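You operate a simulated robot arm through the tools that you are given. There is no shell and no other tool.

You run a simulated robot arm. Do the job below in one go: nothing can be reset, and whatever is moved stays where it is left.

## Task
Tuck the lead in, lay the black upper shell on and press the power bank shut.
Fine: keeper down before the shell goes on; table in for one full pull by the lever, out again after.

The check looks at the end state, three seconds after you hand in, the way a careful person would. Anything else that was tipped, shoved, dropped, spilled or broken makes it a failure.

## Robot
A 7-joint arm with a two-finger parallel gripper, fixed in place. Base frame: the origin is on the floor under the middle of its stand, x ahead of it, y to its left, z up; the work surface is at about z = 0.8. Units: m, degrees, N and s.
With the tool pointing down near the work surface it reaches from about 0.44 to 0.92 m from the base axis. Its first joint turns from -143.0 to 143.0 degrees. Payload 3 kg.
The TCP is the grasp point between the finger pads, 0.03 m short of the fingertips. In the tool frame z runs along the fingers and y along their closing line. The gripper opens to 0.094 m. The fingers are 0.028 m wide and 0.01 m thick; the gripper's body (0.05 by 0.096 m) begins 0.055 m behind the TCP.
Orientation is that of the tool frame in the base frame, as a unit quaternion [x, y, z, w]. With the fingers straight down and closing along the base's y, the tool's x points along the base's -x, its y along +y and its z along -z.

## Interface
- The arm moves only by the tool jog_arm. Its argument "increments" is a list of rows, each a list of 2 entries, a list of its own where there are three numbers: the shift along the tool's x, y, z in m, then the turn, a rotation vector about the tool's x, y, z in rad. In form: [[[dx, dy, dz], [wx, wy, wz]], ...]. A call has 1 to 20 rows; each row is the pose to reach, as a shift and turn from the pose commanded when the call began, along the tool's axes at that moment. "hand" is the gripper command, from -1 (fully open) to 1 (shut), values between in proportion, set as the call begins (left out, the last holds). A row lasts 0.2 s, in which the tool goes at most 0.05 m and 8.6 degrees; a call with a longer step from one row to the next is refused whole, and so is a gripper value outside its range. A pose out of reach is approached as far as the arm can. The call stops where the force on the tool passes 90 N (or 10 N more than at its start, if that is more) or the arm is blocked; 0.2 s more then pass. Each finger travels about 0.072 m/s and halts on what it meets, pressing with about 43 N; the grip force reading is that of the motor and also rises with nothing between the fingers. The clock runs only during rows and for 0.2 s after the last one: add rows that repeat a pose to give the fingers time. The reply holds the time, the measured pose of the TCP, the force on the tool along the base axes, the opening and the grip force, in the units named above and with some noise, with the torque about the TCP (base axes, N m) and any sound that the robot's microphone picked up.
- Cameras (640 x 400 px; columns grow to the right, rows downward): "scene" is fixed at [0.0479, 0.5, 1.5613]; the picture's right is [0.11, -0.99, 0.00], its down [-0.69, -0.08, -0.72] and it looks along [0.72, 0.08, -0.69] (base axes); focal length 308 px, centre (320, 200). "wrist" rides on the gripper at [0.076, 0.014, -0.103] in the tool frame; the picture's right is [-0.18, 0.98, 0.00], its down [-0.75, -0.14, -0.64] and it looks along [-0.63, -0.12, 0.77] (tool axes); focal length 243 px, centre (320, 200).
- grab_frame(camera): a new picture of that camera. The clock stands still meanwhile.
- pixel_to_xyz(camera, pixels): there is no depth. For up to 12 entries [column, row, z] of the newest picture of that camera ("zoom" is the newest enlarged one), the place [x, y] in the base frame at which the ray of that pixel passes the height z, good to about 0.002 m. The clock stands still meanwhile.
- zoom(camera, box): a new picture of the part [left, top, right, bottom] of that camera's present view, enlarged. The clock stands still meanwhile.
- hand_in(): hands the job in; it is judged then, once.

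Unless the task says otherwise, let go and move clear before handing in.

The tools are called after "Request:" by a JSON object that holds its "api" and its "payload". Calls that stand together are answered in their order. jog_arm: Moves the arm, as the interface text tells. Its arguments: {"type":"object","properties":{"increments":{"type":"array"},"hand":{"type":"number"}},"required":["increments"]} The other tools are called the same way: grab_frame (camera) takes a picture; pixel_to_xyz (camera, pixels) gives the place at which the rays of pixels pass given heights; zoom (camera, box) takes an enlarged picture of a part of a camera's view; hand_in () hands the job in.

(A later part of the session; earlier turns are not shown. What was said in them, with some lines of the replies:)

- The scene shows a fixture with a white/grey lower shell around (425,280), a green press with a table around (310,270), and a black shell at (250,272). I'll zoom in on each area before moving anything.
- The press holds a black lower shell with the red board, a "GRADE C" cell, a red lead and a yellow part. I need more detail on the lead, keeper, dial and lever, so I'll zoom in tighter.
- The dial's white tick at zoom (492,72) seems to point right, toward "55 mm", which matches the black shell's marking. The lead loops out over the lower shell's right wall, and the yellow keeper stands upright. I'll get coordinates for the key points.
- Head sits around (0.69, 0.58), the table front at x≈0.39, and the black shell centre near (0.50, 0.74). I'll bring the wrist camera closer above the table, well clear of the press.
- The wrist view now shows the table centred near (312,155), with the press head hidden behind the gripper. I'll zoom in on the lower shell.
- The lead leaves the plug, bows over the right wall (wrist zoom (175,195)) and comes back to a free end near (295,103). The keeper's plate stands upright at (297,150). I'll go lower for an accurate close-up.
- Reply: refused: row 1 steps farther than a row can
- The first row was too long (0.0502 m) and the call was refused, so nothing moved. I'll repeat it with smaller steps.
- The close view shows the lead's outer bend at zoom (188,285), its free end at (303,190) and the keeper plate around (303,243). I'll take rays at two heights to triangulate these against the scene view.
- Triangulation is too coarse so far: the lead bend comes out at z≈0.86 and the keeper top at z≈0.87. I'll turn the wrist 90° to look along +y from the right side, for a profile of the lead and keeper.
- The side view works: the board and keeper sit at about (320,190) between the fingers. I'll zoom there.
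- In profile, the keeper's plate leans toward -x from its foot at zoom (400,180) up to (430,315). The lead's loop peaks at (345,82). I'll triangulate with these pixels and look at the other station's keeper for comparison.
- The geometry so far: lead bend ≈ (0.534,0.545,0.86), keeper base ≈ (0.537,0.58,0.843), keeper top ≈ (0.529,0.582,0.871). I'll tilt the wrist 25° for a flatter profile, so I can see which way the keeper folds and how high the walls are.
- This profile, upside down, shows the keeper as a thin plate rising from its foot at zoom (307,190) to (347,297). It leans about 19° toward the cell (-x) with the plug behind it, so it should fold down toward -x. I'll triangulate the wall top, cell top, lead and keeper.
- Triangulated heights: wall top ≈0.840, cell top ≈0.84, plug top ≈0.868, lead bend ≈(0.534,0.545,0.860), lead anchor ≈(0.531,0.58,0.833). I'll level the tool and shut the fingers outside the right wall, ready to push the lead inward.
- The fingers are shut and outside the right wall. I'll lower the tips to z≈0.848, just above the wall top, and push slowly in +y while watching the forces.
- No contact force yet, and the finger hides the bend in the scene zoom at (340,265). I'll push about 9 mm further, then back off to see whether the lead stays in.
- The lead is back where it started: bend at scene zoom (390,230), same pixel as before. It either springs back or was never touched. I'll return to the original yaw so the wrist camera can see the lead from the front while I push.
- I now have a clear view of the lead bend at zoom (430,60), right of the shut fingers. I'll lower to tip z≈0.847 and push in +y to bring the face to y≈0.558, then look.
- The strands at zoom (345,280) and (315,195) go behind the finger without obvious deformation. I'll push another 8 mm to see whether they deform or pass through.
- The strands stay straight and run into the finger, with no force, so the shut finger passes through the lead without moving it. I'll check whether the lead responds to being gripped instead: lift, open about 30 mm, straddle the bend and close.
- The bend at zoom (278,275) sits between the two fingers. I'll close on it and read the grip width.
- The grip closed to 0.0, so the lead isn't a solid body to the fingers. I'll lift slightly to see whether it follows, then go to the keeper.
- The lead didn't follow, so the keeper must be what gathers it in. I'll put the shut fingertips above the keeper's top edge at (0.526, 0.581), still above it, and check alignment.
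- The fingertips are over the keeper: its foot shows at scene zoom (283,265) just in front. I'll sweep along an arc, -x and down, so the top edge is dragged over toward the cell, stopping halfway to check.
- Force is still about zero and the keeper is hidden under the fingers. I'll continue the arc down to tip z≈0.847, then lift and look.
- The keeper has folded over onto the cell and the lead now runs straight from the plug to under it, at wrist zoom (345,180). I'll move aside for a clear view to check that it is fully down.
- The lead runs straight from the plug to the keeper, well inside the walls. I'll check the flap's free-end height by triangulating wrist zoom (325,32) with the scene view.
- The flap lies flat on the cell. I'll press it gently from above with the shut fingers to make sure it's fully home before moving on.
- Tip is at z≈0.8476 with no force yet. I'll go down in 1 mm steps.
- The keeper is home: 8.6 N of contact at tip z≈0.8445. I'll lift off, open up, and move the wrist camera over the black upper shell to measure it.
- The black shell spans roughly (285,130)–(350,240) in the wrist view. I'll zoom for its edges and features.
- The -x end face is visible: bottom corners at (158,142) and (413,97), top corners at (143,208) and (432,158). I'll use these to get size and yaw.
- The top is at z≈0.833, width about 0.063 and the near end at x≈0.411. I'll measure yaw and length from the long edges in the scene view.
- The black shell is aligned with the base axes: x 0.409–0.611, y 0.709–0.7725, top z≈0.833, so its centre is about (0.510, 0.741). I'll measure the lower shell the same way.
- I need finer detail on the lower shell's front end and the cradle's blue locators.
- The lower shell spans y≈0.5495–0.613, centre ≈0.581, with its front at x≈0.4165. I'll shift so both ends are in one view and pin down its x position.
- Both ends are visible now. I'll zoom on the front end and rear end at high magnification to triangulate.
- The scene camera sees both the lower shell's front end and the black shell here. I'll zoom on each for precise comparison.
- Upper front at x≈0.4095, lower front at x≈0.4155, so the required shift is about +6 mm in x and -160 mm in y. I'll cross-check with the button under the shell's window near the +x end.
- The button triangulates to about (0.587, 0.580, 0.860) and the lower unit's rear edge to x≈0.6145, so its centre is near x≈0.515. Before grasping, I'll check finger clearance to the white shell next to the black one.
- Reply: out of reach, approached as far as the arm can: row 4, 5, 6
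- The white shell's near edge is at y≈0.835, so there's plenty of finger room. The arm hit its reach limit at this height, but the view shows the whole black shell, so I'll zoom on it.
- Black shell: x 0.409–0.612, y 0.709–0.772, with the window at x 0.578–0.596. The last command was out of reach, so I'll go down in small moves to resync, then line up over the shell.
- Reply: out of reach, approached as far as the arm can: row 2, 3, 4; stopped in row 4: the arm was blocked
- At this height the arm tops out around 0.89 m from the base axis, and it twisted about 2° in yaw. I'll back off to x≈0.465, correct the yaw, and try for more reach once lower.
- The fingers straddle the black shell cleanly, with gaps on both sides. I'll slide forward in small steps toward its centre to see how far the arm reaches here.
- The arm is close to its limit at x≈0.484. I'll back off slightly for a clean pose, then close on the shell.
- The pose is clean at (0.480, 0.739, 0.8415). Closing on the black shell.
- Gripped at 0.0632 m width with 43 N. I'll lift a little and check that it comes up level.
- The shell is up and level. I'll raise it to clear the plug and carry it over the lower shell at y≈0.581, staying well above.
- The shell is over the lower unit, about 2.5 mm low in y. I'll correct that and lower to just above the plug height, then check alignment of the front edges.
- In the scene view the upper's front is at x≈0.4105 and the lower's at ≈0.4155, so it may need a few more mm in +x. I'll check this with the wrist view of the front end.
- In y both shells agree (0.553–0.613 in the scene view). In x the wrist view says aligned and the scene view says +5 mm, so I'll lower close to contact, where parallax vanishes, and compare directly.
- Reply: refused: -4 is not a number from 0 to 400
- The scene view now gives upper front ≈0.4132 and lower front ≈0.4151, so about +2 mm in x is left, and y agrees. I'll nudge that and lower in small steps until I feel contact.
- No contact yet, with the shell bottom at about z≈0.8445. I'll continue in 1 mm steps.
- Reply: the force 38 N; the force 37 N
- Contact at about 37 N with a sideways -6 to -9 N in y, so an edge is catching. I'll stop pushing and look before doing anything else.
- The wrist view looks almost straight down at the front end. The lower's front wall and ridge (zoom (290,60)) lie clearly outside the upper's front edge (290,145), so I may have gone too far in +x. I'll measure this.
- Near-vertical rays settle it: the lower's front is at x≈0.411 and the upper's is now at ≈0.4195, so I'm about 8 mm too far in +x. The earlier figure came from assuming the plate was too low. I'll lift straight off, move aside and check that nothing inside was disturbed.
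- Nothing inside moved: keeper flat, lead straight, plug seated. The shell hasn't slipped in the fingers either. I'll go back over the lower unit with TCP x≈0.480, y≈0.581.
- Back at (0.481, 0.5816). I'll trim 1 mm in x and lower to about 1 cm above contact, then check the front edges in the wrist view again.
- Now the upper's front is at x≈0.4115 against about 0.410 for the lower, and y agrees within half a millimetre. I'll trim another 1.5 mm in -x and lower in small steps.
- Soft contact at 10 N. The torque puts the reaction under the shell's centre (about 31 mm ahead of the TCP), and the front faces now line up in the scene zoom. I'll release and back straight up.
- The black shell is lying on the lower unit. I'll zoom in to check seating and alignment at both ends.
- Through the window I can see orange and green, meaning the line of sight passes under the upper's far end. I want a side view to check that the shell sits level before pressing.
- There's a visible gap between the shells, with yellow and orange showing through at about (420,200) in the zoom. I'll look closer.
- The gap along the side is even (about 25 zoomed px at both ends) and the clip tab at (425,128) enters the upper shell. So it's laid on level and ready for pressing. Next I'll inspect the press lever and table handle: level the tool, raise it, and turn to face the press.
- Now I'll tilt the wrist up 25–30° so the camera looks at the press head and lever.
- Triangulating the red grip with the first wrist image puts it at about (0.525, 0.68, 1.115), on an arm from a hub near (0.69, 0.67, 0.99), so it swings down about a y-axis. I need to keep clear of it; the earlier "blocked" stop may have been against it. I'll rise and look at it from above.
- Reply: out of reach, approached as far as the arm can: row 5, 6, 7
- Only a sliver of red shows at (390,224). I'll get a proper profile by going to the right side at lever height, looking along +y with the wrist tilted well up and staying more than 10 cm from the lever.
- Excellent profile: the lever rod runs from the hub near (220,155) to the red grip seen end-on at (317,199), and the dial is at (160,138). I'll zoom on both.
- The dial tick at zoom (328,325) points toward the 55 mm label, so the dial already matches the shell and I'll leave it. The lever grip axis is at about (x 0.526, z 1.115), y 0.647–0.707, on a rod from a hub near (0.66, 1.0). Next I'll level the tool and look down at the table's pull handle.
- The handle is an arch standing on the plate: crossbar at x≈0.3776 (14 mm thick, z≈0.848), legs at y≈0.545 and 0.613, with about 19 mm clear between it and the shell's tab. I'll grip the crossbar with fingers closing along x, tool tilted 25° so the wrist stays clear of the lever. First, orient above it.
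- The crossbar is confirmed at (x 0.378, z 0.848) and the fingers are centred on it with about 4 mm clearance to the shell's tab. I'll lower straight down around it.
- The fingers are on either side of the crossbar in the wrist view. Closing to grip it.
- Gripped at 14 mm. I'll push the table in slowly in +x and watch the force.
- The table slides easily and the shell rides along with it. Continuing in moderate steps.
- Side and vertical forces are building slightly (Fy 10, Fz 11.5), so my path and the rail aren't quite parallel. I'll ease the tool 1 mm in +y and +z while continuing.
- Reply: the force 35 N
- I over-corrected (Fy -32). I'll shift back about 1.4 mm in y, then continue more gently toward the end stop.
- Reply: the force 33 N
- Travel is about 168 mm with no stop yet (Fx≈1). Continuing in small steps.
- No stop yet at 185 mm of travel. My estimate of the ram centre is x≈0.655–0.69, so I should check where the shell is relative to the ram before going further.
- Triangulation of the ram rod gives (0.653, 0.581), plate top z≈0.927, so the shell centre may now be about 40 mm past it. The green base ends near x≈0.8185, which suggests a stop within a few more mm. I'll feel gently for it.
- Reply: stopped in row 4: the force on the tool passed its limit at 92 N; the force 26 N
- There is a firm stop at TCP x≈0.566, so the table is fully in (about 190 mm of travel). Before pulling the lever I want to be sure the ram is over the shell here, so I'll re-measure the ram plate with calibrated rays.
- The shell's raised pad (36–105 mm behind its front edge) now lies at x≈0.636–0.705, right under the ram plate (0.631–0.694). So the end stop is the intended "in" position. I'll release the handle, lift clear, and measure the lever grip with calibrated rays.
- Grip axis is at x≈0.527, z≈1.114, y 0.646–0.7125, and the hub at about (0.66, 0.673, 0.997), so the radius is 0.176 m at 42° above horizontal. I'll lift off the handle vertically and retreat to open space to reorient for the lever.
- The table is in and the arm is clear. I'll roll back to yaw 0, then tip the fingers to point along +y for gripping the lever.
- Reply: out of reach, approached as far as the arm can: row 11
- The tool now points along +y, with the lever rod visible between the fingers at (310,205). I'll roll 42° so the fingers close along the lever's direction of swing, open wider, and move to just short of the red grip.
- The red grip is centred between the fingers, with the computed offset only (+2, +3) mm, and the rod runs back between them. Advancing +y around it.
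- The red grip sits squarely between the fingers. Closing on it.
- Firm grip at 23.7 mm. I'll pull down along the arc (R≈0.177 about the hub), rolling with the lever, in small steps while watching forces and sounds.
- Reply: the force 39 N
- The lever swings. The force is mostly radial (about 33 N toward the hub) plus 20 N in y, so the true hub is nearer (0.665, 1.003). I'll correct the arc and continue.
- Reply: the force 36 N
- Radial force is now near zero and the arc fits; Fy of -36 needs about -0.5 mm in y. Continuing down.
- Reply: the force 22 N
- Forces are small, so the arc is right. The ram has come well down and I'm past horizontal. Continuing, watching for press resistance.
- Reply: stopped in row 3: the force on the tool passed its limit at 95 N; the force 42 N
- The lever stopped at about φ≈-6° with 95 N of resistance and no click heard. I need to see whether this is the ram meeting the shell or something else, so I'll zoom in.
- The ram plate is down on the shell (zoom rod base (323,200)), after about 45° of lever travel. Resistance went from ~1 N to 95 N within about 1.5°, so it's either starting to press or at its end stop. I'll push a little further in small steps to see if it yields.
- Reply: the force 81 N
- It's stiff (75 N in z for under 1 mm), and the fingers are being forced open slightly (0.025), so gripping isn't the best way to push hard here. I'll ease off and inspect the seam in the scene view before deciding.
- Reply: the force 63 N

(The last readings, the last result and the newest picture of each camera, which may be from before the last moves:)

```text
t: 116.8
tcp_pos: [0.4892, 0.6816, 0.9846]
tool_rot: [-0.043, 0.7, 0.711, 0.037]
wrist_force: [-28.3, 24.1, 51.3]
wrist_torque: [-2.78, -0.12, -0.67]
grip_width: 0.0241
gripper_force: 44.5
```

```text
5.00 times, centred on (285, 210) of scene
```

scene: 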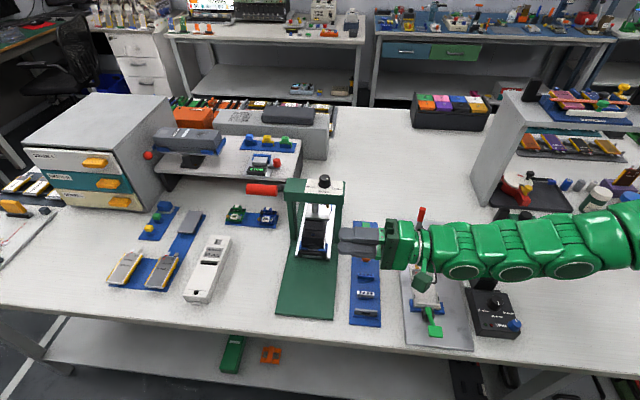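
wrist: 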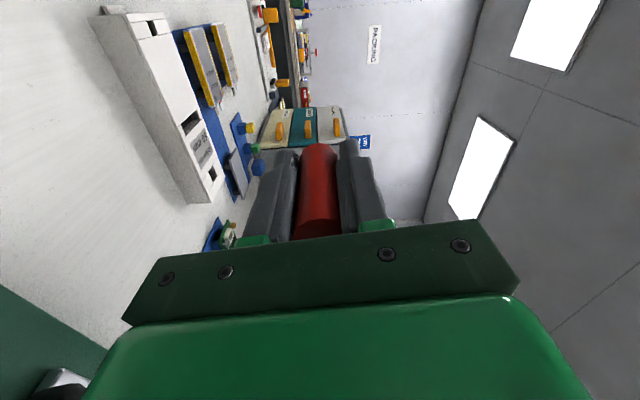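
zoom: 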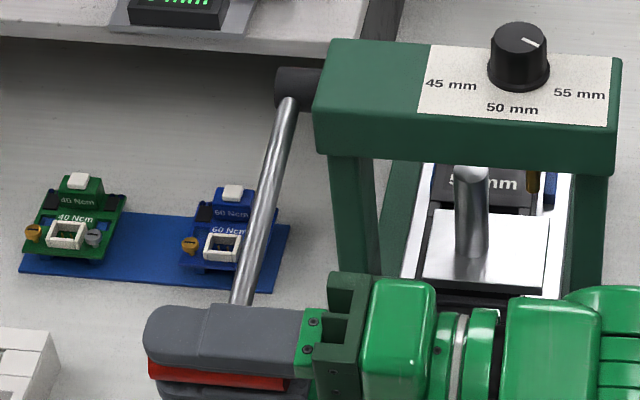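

Backing off 4 mm of command only reduced the load from 75 to 51 N, so this is a firm stop. I can't see the seam from here, so I'll correct the side loads and make one firm push to be sure the stroke is complete; the 55 mm depth stop protects the shell.

Request:
{"api": "jog_arm", "payload": {"increments": [[[0.0015, -0.002, 0.0003], [0, 0, -0.008]], [[0.0015, -0.004, 0.0003], [0, 0, -0.015]], [[0.0015, -0.006, 0.0003], [0, 0, -0.02]], [[0.0015, -0.008, 0.0003], [0, 0, -0.02]], [[0.0015, -0.008, 0.0003], [0, 0, -0.02]]]}}

Request:
{"api": "zoom", "payload": {"camera": "scene", "box": [295, 200, 335, 235]}}

```text
t: 117.5
tcp_pos: [0.4885, 0.6832, 0.9853]
tool_rot: [-0.049, 0.696, 0.715, 0.045]
wrist_force: [-19.7, -12.8, 25.2]
wrist_torque: [-2.68, -0.04, -0.38]
grip_width: 0.0248
gripper_force: 45.3
stopped in row 3: the force on the tool passed its limit at 93 N (the readings are from after the stop); the commanded pose is now the measured one
```

```text
11.43 times, centred on (315, 218) of scene
```

zoom: 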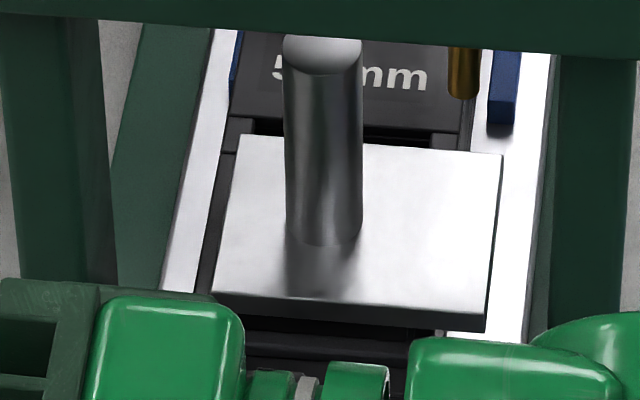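

The ram plate's pixels haven't changed at all, so it's at a hard stop. I'll open the fingers slightly without moving away to see whether the lever stays down or springs up.

Request:
{"api": "jog_arm", "payload": {"hand": -0.1, "increments": [[[0, 0, 0], [0, 0, 0]], [[0, 0, 0], [0, 0, 0]], [[0, 0, 0], [0, 0, 0]]]}}

Request:
{"api": "zoom", "payload": {"camera": "scene", "box": [235, 165, 355, 255]}}

Request:
{"api": "grab_frame", "payload": {"camera": "wrist"}}

```text
t: 118.3
tcp_pos: [0.491, 0.6805, 0.9838]
tool_rot: [-0.047, 0.698, 0.713, 0.045]
wrist_force: [1.1, -0.4, 1.7]
wrist_torque: [-0.06, 0.06, 0.04]
grip_width: 0.0526
gripper_force: 1.1
```

```text
4.44 times, centred on (295, 210) of scene
```

zoom: 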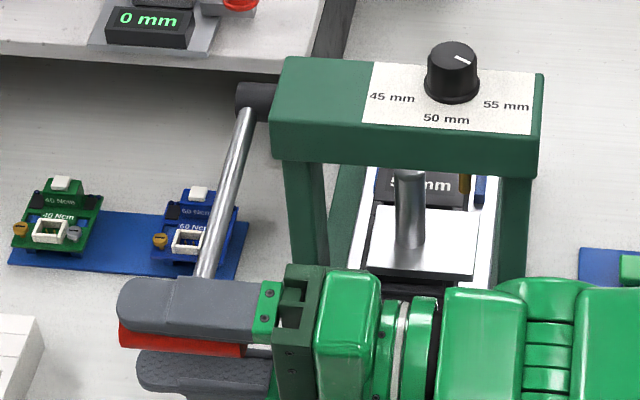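

```text
taken
```

wrist: 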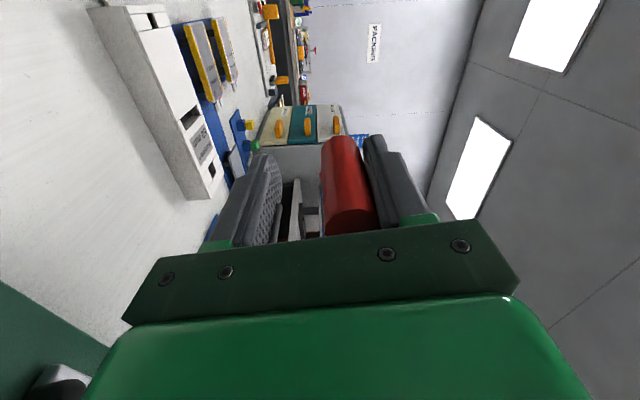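

With the fingers open, the grip has risen against the upper finger, so the lever has a return spring. I'll guide it back up along the arc rather than letting it fly, then check the seam.

Request:
{"api": "jog_arm", "payload": {"increments": [[[-0.0011, 0.0161, 0], [0, 0, 0.0908]], [[-0.0036, 0.0314, 0], [0, 0, 0.178]], [[-0.0074, 0.0463, 0], [0, 0, 0.265]], [[-0.0125, 0.061, 0], [0, 0, 0.3525]], [[-0.0188, 0.0751, 0], [0, 0, 0.44]], [[-0.0263, 0.0886, 0], [0, 0, 0.527]], [[-0.0349, 0.1015, 0], [0, 0, 0.614]], [[-0.0446, 0.1133, 0], [0, 0, 0.7016]], [[-0.054, 0.1231, 0], [0, 0, 0.777]], [[-0.054, 0.1231, 0], [0, 0, 0.777]]]}}

Request:
{"api": "zoom", "payload": {"camera": "scene", "box": [230, 160, 390, 280]}}

Request:
{"api": "grab_frame", "payload": {"camera": "wrist"}}

```text
t: 120.5
tcp_pos: [0.5293, 0.6791, 1.1117]
tool_rot: [0.222, 0.663, 0.677, -0.228]
wrist_force: [0.1, 0.0, 1.0]
wrist_torque: [-0.01, 0.01, 0.01]
grip_width: 0.0522
gripper_force: 0.1
```

```text
3.33 times, centred on (310, 220) of scene
```

zoom: 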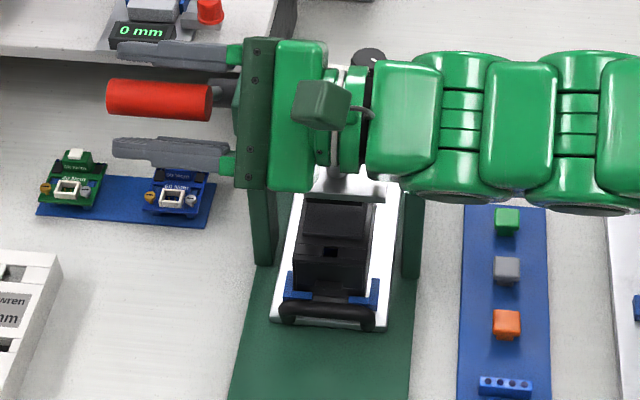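

```text
taken
```

wrist: 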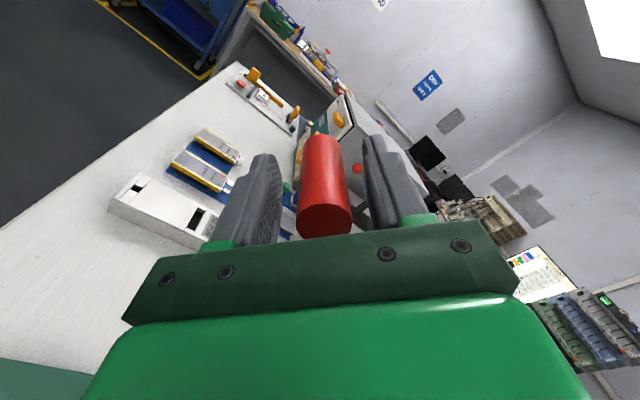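

The lever is back up at its rest position. Now a close look at the shell's front seam from the scene camera.

Request:
{"api": "zoom", "payload": {"camera": "scene", "box": [290, 215, 340, 262]}}

Request:
{"api": "zoom", "payload": {"camera": "scene", "box": [295, 235, 335, 262]}}

```text
8.51 times, centred on (315, 238) of scene
```

zoom: 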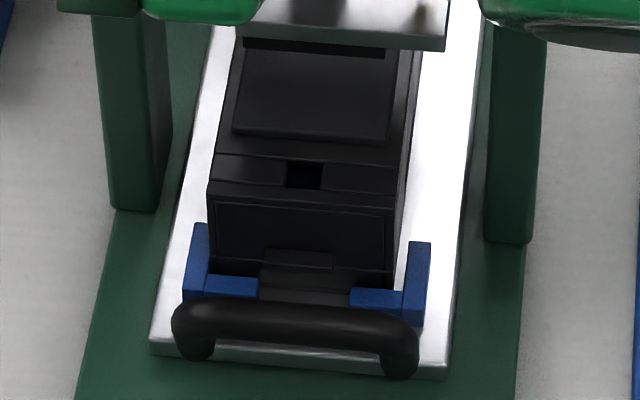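

```text
14.81 times, centred on (315, 248) of scene
```

zoom: 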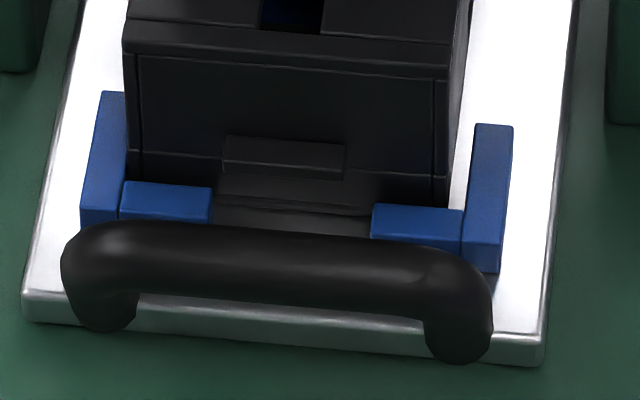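

The front seam looks closed now: the upper's front meets the lower's wall with no ridge showing, unlike before. I'll back off the lever along -y and get a side view to confirm before pulling the table out.

Request:
{"api": "jog_arm", "payload": {"increments": [[[0, 0, -0.03], [0, 0, 0]], [[0, 0, -0.065], [0, 0, 0]], [[0, 0, -0.1], [0, 0, 0]], [[0, 0, -0.12], [0, 0, -0.13]], [[0, 0, -0.13], [0, 0, -0.26]], [[0, 0, -0.13], [0, 0, -0.39]], [[0, 0, -0.13], [0, 0, -0.52]], [[0, 0, -0.13], [0, 0, -0.644]], [[0, 0, -0.13], [0, 0, -0.644]]]}}

Request:
{"api": "jog_arm", "payload": {"increments": [[[0.009, -0.005, -0.006], [0.1327, 0, 0]], [[0.018, -0.01, -0.012], [0.2654, 0, 0]], [[0.027, -0.015, -0.018], [0.398, 0, 0]], [[0.036, -0.02, -0.024], [0.5308, 0, 0]], [[0.045, -0.025, -0.03], [0.6635, 0, 0]], [[0.054, -0.03, -0.036], [0.796, 0, 0]], [[0.063, -0.035, -0.042], [0.929, 0, 0]], [[0.072, -0.04, -0.048], [1.0616, 0, 0]], [[0.081, -0.045, -0.054], [1.194, 0, 0]], [[0.09, -0.05, -0.06], [1.327, 0, 0]], [[0.1, -0.055, -0.066], [1.46, 0, 0]], [[0.11, -0.06, -0.07], [1.592, 0, 0]], [[0.11, -0.06, -0.07], [1.592, 0, 0]]]}}

Request:
{"api": "grab_frame", "payload": {"camera": "scene"}}

```text
t: 122.5
tcp_pos: [0.5274, 0.5486, 1.1093]
tool_rot: [-0.001, 0.699, 0.715, -0.001]
wrist_force: [0.5, 0.6, -0.1]
wrist_torque: [-0.02, 0.01, 0.01]
grip_width: 0.0519
gripper_force: 0.1
```

```text
t: 125.3
tcp_pos: [0.4182, 0.4793, 1.0491]
tool_rot: [-0.001, 1.0, 0.0, -0.001]
wrist_force: [-0.1, 0.3, -0.6]
wrist_torque: [0.0, 0.03, 0.02]
grip_width: 0.0517
gripper_force: 0.1
```

```text
taken
```

scene: 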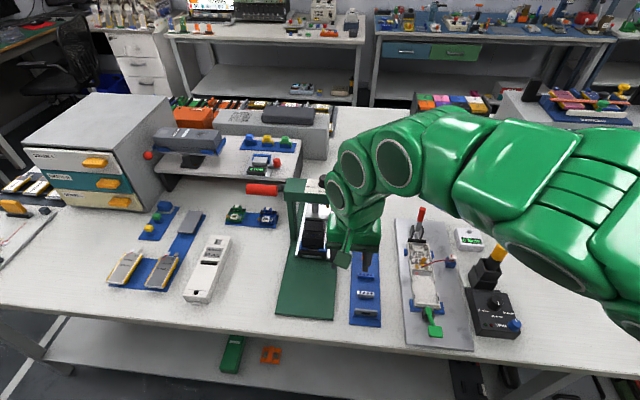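

Request:
{"api": "jog_arm", "payload": {"increments": [[[-0.013, -0.004, 0.005], [0, 0, -0.1309]], [[-0.026, -0.008, 0.01], [0, 0, -0.2618]], [[-0.039, -0.012, 0.015], [0, 0, -0.3927]], [[-0.052, -0.016, 0.02], [0, 0, -0.5236]], [[-0.065, -0.02, 0.025], [0, 0, -0.6545]], [[-0.078, -0.024, 0.03], [0, 0, -0.7854]], [[-0.091, -0.028, 0.035], [0, 0, -0.9163]], [[-0.104, -0.032, 0.04], [0, 0, -1.0472]], [[-0.117, -0.036, 0.05], [0, 0, -1.1781]], [[-0.13, -0.04, 0.06], [0, 0, -1.309]], [[-0.145, -0.04, 0.07], [0, 0, -1.4399]], [[-0.155, -0.04, 0.08], [0, 0, -1.5708]], [[-0.155, -0.04, 0.08], [0, 0, -1.5708]]]}}

Request:
{"api": "jog_arm", "payload": {"increments": [[[0, 0, 0.01], [0, -0.09, 0]], [[0, 0, 0.02], [0, -0.18, 0]], [[0, 0, 0.03], [0, -0.27, 0]], [[0, 0, 0.04], [0, -0.36, 0]], [[0, 0, 0.05], [0, -0.45, 0]], [[0, 0, 0.05], [0, -0.45, 0]]]}}

Request:
{"api": "grab_frame", "payload": {"camera": "wrist"}}

Request:
{"api": "zoom", "payload": {"camera": "wrist", "box": [150, 80, 420, 230]}}

```text
t: 128.1
tcp_pos: [0.5757, 0.4409, 0.9676]
tool_rot: [0.708, -0.706, -0.001, 0.0]
wrist_force: [0.7, -0.3, -0.7]
wrist_torque: [-0.01, -0.02, 0.0]
grip_width: 0.0518
gripper_force: 0.0
```

```text
t: 129.5
tcp_pos: [0.5745, 0.4403, 0.9168]
tool_rot: [0.69, -0.688, -0.159, -0.158]
wrist_force: [0.6, -0.7, -0.2]
wrist_torque: [0.02, -0.01, 0.01]
grip_width: 0.0518
gripper_force: 0.0
```

```text
taken
```

wrist: 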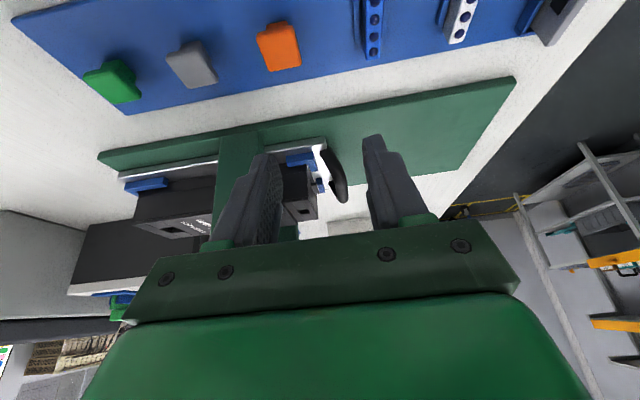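

```text
2.37 times, centred on (285, 155) of wrist
```

zoom: 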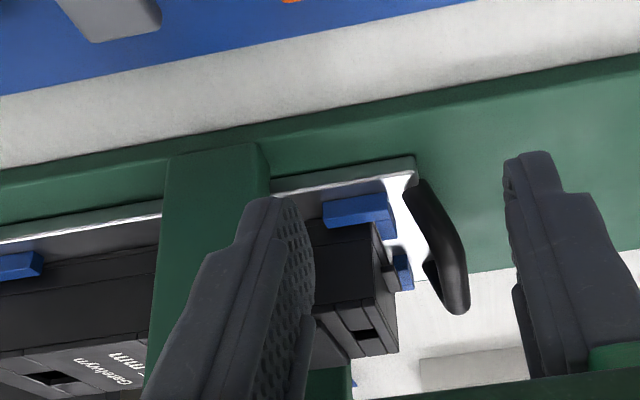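

Request:
{"api": "zoom", "payload": {"camera": "wrist", "box": [270, 130, 350, 220]}}

Request:
{"api": "zoom", "payload": {"camera": "wrist", "box": [110, 165, 230, 245]}}

```text
4.44 times, centred on (310, 175) of wrist
```

zoom: 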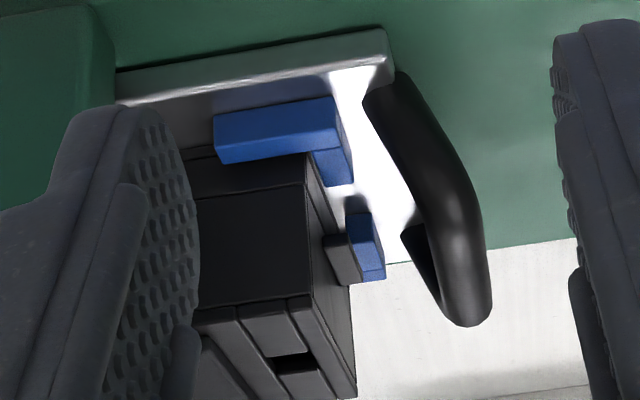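

```text
5.00 times, centred on (170, 205) of wrist
```

zoom: 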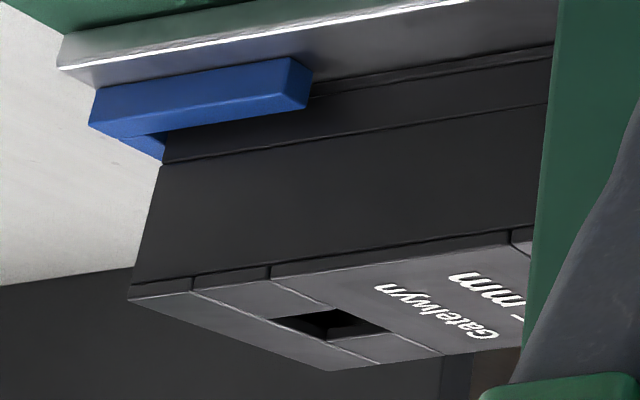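

The seam is fully closed at both ends, just a hairline at zoom (350,130) and (250,190), and the far end is flush. Pressing worked. Now I'll go back to the table handle to pull the table out, approaching above the crossbar with the same tilted grip.

Request:
{"api": "pixel_to_xyz", "payload": {"camera": "wrist", "pixels": [[338.2, 179.5, 0.848], [335, 170, 0.848], [341, 192, 0.848]]}}

Request:
{"api": "jog_arm", "payload": {"hand": 0.48, "increments": [[[0.01, 0.002, -0.02], [0, 0, 0]], [[-0.025, 0.004, -0.015], [0, 0.005, 0]], [[-0.065, 0.006, 0.0], [0, 0.01, 0]], [[-0.1, 0.0075, 0.018], [0, 0.014, 0]], [[-0.1324, 0.0075, 0.03], [0, 0.014, 0]], [[-0.1324, 0.0075, 0.03], [0, 0.014, 0]]]}}

Request:
{"api": "grab_frame", "payload": {"camera": "wrist"}}

Request:
{"api": "zoom", "payload": {"camera": "wrist", "box": [230, 0, 390, 190]}}

```text
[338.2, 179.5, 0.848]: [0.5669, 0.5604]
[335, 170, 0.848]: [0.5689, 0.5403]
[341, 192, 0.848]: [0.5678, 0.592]
```

```text
t: 130.9
tcp_pos: [0.5663, 0.574, 0.9489]
tool_rot: [0.691, -0.689, -0.154, -0.153]
wrist_force: [0.1, 0.1, -0.1]
wrist_torque: [0.02, 0.0, 0.0]
grip_width: 0.0243
gripper_force: 0.1
```

```text
taken
```

wrist: 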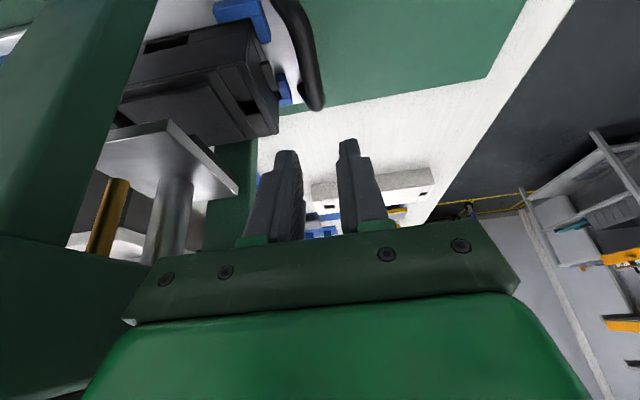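

```text
2.11 times, centred on (310, 95) of wrist
```

zoom: 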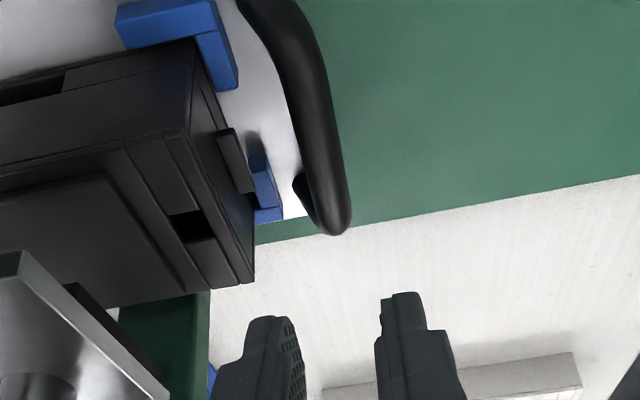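

Crossbar centre is at x≈0.5675, so I'll shift 1 mm and descend around it as before.

Request:
{"api": "jog_arm", "payload": {"increments": [[[0.0095, -0.001, 0.0204], [0, 0, 0]], [[0.019, -0.001, 0.0408], [0, 0, 0]], [[0.0264, -0.001, 0.0566], [0, 0, 0]], [[0.031, -0.001, 0.0664], [0, 0, 0]], [[0.0344, -0.001, 0.0737], [0, 0, 0]], [[0.0344, -0.001, 0.0737], [0, 0, 0]]]}}

Request:
{"api": "grab_frame", "payload": {"camera": "wrist"}}

```text
t: 132.3
tcp_pos: [0.5671, 0.5734, 0.8679]
tool_rot: [0.692, -0.689, -0.154, -0.152]
wrist_force: [0.6, 0.2, -1.0]
wrist_torque: [-0.01, 0.02, -0.02]
grip_width: 0.0241
gripper_force: 0.1
```

```text
taken
```

wrist: 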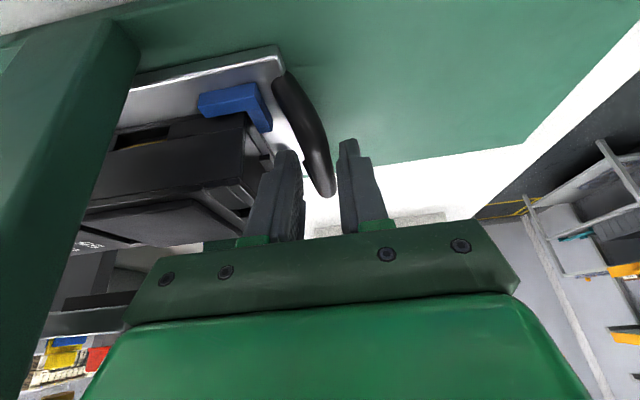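

The crossbar is between the fingers. There's a dark spot at (140,137) on the shell's side, so I'll zoom on it while I'm here.

Request:
{"api": "zoom", "payload": {"camera": "wrist", "box": [80, 60, 280, 220]}}

Request:
{"api": "jog_arm", "payload": {"hand": 1, "increments": [[[0, 0, 0], [0, 0, 0]], [[0, 0, 0], [0, 0, 0]], [[0, 0, 0], [0, 0, 0]]]}}

```text
2.50 times, centred on (180, 140) of wrist
```

zoom: 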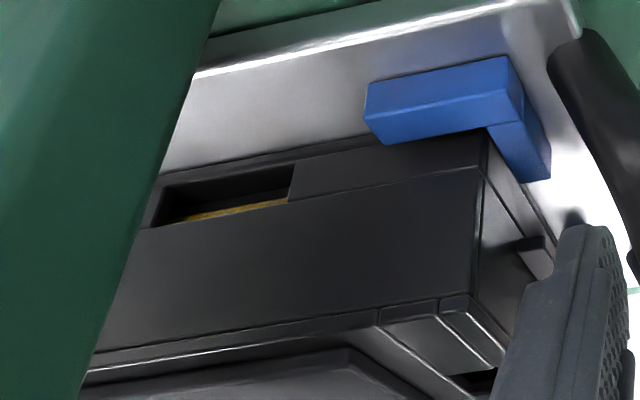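

```text
t: 133.1
tcp_pos: [0.5675, 0.5717, 0.8662]
tool_rot: [0.691, -0.689, -0.154, -0.152]
wrist_force: [-12.1, -3.1, 2.8]
wrist_torque: [-0.22, 0.22, 0.49]
grip_width: 0.0137
gripper_force: 44.7
```

That's just a side window cut into the shell by design; the seam itself is closed. The handle is gripped at 13.7 mm, so I'll pull the table out in -x, watching the forces.

Request:
{"api": "jog_arm", "payload": {"increments": [[[0, 0.005, 0], [0, 0, 0]], [[0.0001, 0.015, 0], [0, 0, 0]], [[0.0002, 0.03, -0.0001], [0, 0, 0]], [[0.0003, 0.045, -0.0001], [0, 0, 0]], [[0.0004, 0.06, -0.0002], [0, 0, 0]], [[0.0004, 0.06, -0.0002], [0, 0, 0]]]}}

Request:
{"api": "zoom", "payload": {"camera": "scene", "box": [255, 180, 365, 310]}}

```text
t: 134.5
tcp_pos: [0.5073, 0.5721, 0.8677]
tool_rot: [0.692, -0.689, -0.154, -0.153]
wrist_force: [0.0, 33.0, -13.6]
wrist_torque: [0.39, -0.02, 0.48]
grip_width: 0.0136
gripper_force: 45.1
```

```text
3.08 times, centred on (310, 245) of scene
```

zoom: 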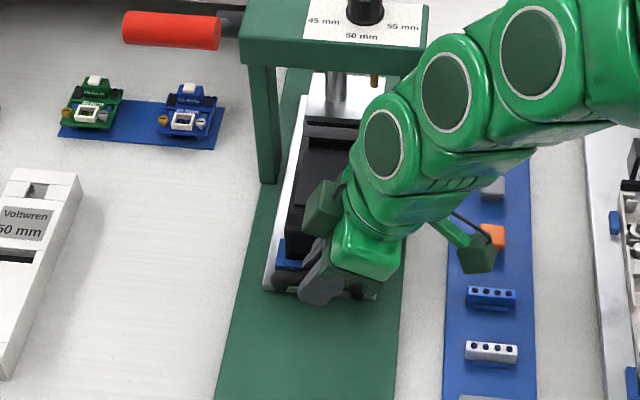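

Sliding out well. I'll trim +1 mm in y and continue.

Request:
{"api": "jog_arm", "payload": {"increments": [[[-0.0009, 0.002, 0.001], [0, 0, 0]], [[-0.0009, 0.015, 0.001], [0, 0, 0]], [[-0.0009, 0.03, 0.001], [0, 0, 0]], [[-0.0009, 0.045, 0.001], [0, 0, 0]], [[-0.0009, 0.06, 0.001], [0, 0, 0]], [[-0.0009, 0.06, 0.001], [0, 0, 0]]]}}

```text
t: 135.9
tcp_pos: [0.4455, 0.5722, 0.868]
tool_rot: [0.692, -0.689, -0.153, -0.152]
wrist_force: [-1.3, -18.0, 25.2]
wrist_torque: [-0.81, 0.0, 0.45]
grip_width: 0.0137
gripper_force: 45.1
```

Request:
{"api": "jog_arm", "payload": {"increments": [[[0.0001, 0.002, -0.0011], [0, 0, 0]], [[0.0002, 0.015, -0.0011], [0, 0, 0]], [[0.0003, 0.03, -0.0011], [0, 0, 0]], [[0.0004, 0.045, -0.0011], [0, 0, 0]], [[0.0005, 0.055, -0.0011], [0, 0, 0]], [[0.0005, 0.055, -0.0011], [0, 0, 0]]]}}

Request:
{"api": "zoom", "payload": {"camera": "scene", "box": [255, 200, 365, 330]}}

```text
t: 137.3
tcp_pos: [0.3906, 0.5716, 0.867]
tool_rot: [0.692, -0.689, -0.155, -0.152]
wrist_force: [-1.1, 30.3, -17.2]
wrist_torque: [0.38, -0.02, 0.38]
grip_width: 0.0137
gripper_force: 45.0
```

```text
3.08 times, centred on (310, 265) of scene
```

zoom: 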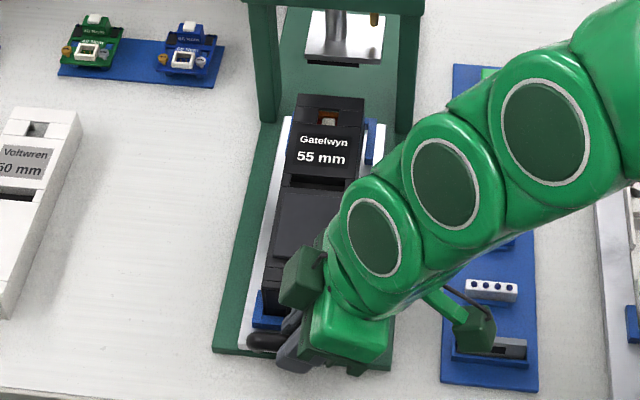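

Nearly out. The last ~14 mm I'll do slowly, feeling for the out stop.

Request:
{"api": "jog_arm", "payload": {"increments": [[[-0.0004, 0.003, 0.001], [0, 0, 0]], [[-0.0004, 0.006, 0.001], [0, 0, 0]], [[-0.0004, 0.009, 0.001], [0, 0, 0]], [[-0.0004, 0.012, 0.001], [0, 0, 0]], [[-0.0004, 0.012, 0.001], [0, 0, 0]]]}}

```text
t: 138.5
tcp_pos: [0.3804, 0.5724, 0.8667]
tool_rot: [0.692, -0.689, -0.154, -0.152]
wrist_force: [-0.6, -15.4, 2.0]
wrist_torque: [0.39, 0.0, 0.46]
grip_width: 0.0136
gripper_force: 45.0
```

Request:
{"api": "jog_arm", "payload": {"increments": [[[0.0001, 0.0015, 0], [0, 0, 0]], [[0.0001, 0.003, 0], [0, 0, 0]], [[0.0001, 0.0045, 0], [0, 0, 0]], [[0.0001, 0.0045, 0], [0, 0, 0]]]}}

```text
t: 139.5
tcp_pos: [0.3757, 0.571, 0.8668]
tool_rot: [0.691, -0.689, -0.155, -0.153]
wrist_force: [14.5, -15.3, -8.2]
wrist_torque: [-0.08, -0.3, 0.48]
grip_width: 0.0137
gripper_force: 44.6
```

Fx rose to +14.5 N at x≈0.376, the original out position, so the table is back at its out stop. I'll release and lift straight off.

Request:
{"api": "jog_arm", "payload": {"hand": 0.4, "increments": [[[0, 0, 0], [0, 0, 0]], [[0, 0, 0], [0, 0, 0]]]}}

Request:
{"api": "jog_arm", "payload": {"increments": [[[-0.0106, 0, -0.0227], [0, 0, 0]], [[-0.0212, 0, -0.0453], [0, 0, 0]], [[-0.0317, 0, -0.068], [0, 0, 0]], [[-0.0317, 0.01, -0.1], [0, 0, 0]], [[-0.01, 0.02, -0.13], [0, 0, 0]], [[0.02, 0.03, -0.16], [0, 0, 0]], [[0.02, 0.03, -0.16], [0, 0, 0]]]}}

Request:
{"api": "grab_frame", "payload": {"camera": "scene"}}

Request:
{"api": "zoom", "payload": {"camera": "scene", "box": [260, 170, 360, 330]}}

Request:
{"api": "grab_frame", "payload": {"camera": "wrist"}}

```text
t: 140.1
tcp_pos: [0.3755, 0.5731, 0.8667]
tool_rot: [0.692, -0.689, -0.154, -0.152]
wrist_force: [0.0, -0.3, -0.2]
wrist_torque: [0.01, 0.01, 0.01]
grip_width: 0.0283
gripper_force: 0.1
```

```text
t: 141.7
tcp_pos: [0.3462, 0.4879, 1.0039]
tool_rot: [0.692, -0.689, -0.154, -0.152]
wrist_force: [0.3, -0.4, 0.6]
wrist_torque: [0.06, 0.02, 0.01]
grip_width: 0.0281
gripper_force: 0.1
```

```text
taken
```

scene: 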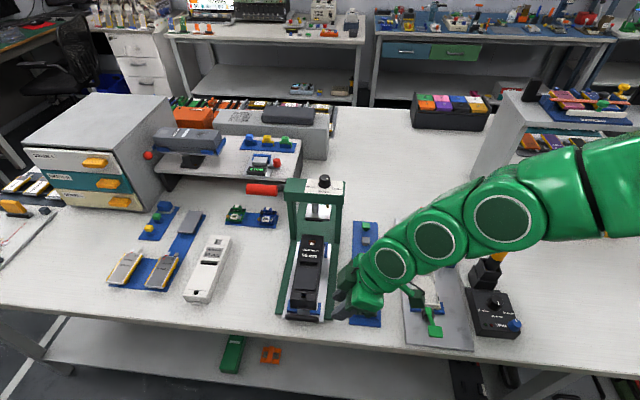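

```text
2.50 times, centred on (310, 250) of scene
```

zoom: 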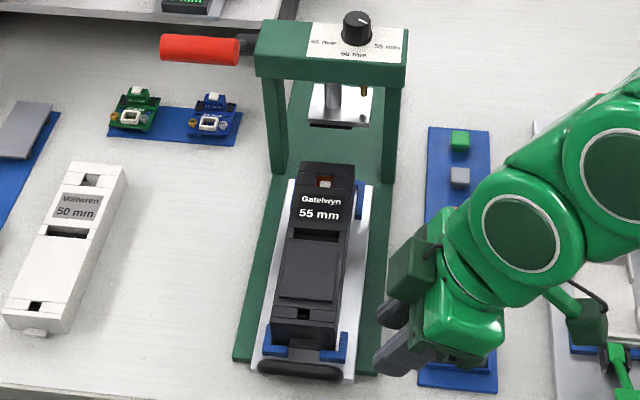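

```text
taken
```

wrist: 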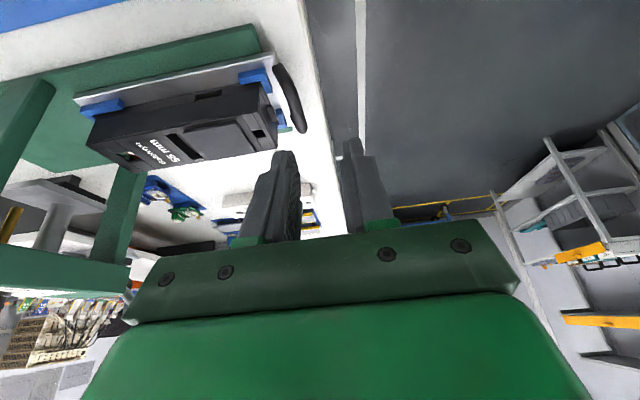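

The table is out, the lever is up and the closed power bank sits in the cradle. I'll take one last look at the seam and the surroundings.

Request:
{"api": "zoom", "payload": {"camera": "wrist", "box": [70, 60, 320, 190]}}

Request:
{"api": "zoom", "payload": {"camera": "scene", "box": [280, 235, 345, 325]}}

Request:
{"api": "zoom", "payload": {"camera": "scene", "box": [90, 120, 300, 320]}}

```text
2.56 times, centred on (195, 125) of wrist
```

zoom: 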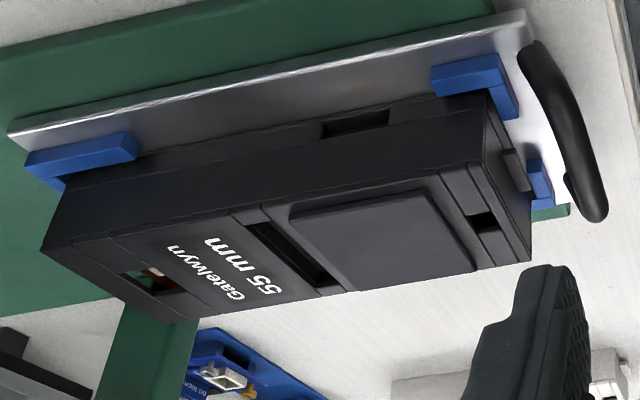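

```text
4.44 times, centred on (312, 280) of scene
```

zoom: 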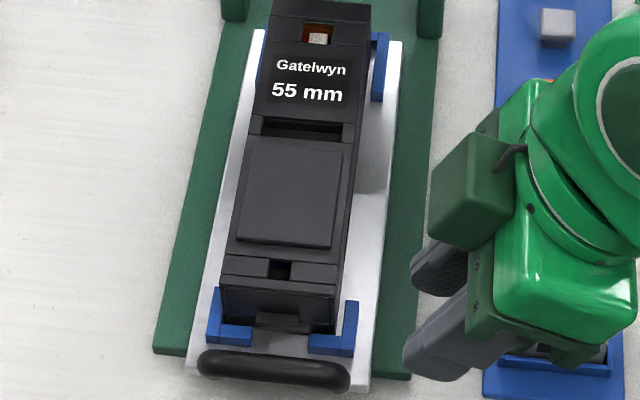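

```text
2.00 times, centred on (195, 220) of scene
```

zoom: 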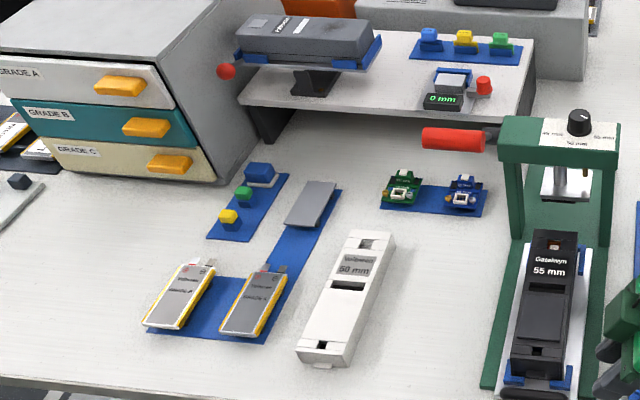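

The seam is closed all round, the button shows in the window, the lever is up, the table is out and everything else is where it was. I'll move the arm further clear and then hand in.

Request:
{"api": "jog_arm", "payload": {"hand": -1, "increments": [[[-0.01, 0.0, -0.035], [0, 0.08, 0]], [[-0.02, 0.0, -0.07], [0, 0.16, 0]], [[-0.02, 0.0, -0.1], [0, 0.25, 0]], [[-0.01, 0.0, -0.13], [0, 0.34, 0]], [[0.0, 0.0, -0.15], [0, 0.436, 0]], [[0.0, 0.0, -0.15], [0, 0.436, 0]]]}}

Request:
{"api": "grab_frame", "payload": {"camera": "scene"}}

```text
t: 143.1
tcp_pos: [0.3466, 0.424, 1.1406]
tool_rot: [0.709, -0.705, -0.001, 0.001]
wrist_force: [0.2, -0.4, -1.2]
wrist_torque: [0.01, 0.01, 0.0]
grip_width: 0.0941
gripper_force: 0.0
```

```text
taken
```

scene: 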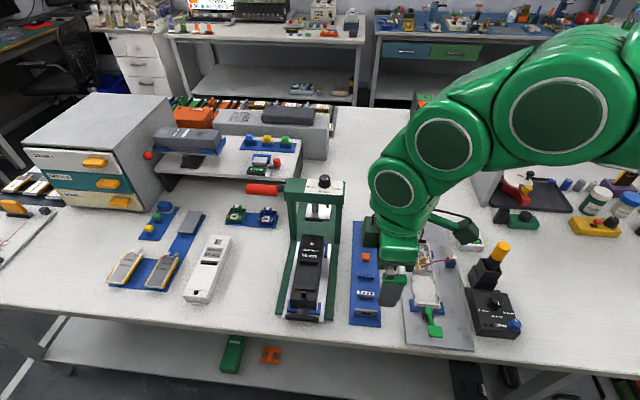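

The scene shows the closed power bank on the pulled-out table at (308,275), the lever up at (262,189) and the arm clear with its hand empty. Handing in.

Request:
{"api": "hand_in", "payload": {}}

```text
The job is handed in.
```

The power bank is shut and handed in. In the last pictures the seam is closed on every side I could see, and the unit sits in its cradle on the pulled-out table.

- **Lead and keeper:** Pushing or gripping the lead did nothing. Folding the keeper down drew it in, and it now runs straight from the plug to under the keeper. I pressed the keeper home before the shell went on.
- **Upper shell:** On the first try I set the black shell down about 8 mm too far forward. It caught with about 37 N of contact, so I lifted it off, checked that nothing inside had moved, and re-laid it level.
- **Press:** The table went in to its stop and the lever got one full pull. At the bottom I pushed on it a few times until the ram stopped moving. There was no click, so I judged it shut from the seam. I guided the lever back up and pulled the table out to its stop.
- **Dial:** It was already at 55 mm, matching the shell, so I left it alone.

While reaching for the black shell the arm stopped once, reported as blocked. It may have touched the lever, but the lever looked unmoved afterwards. Nothing else on the bench looked disturbed in the final pictures.
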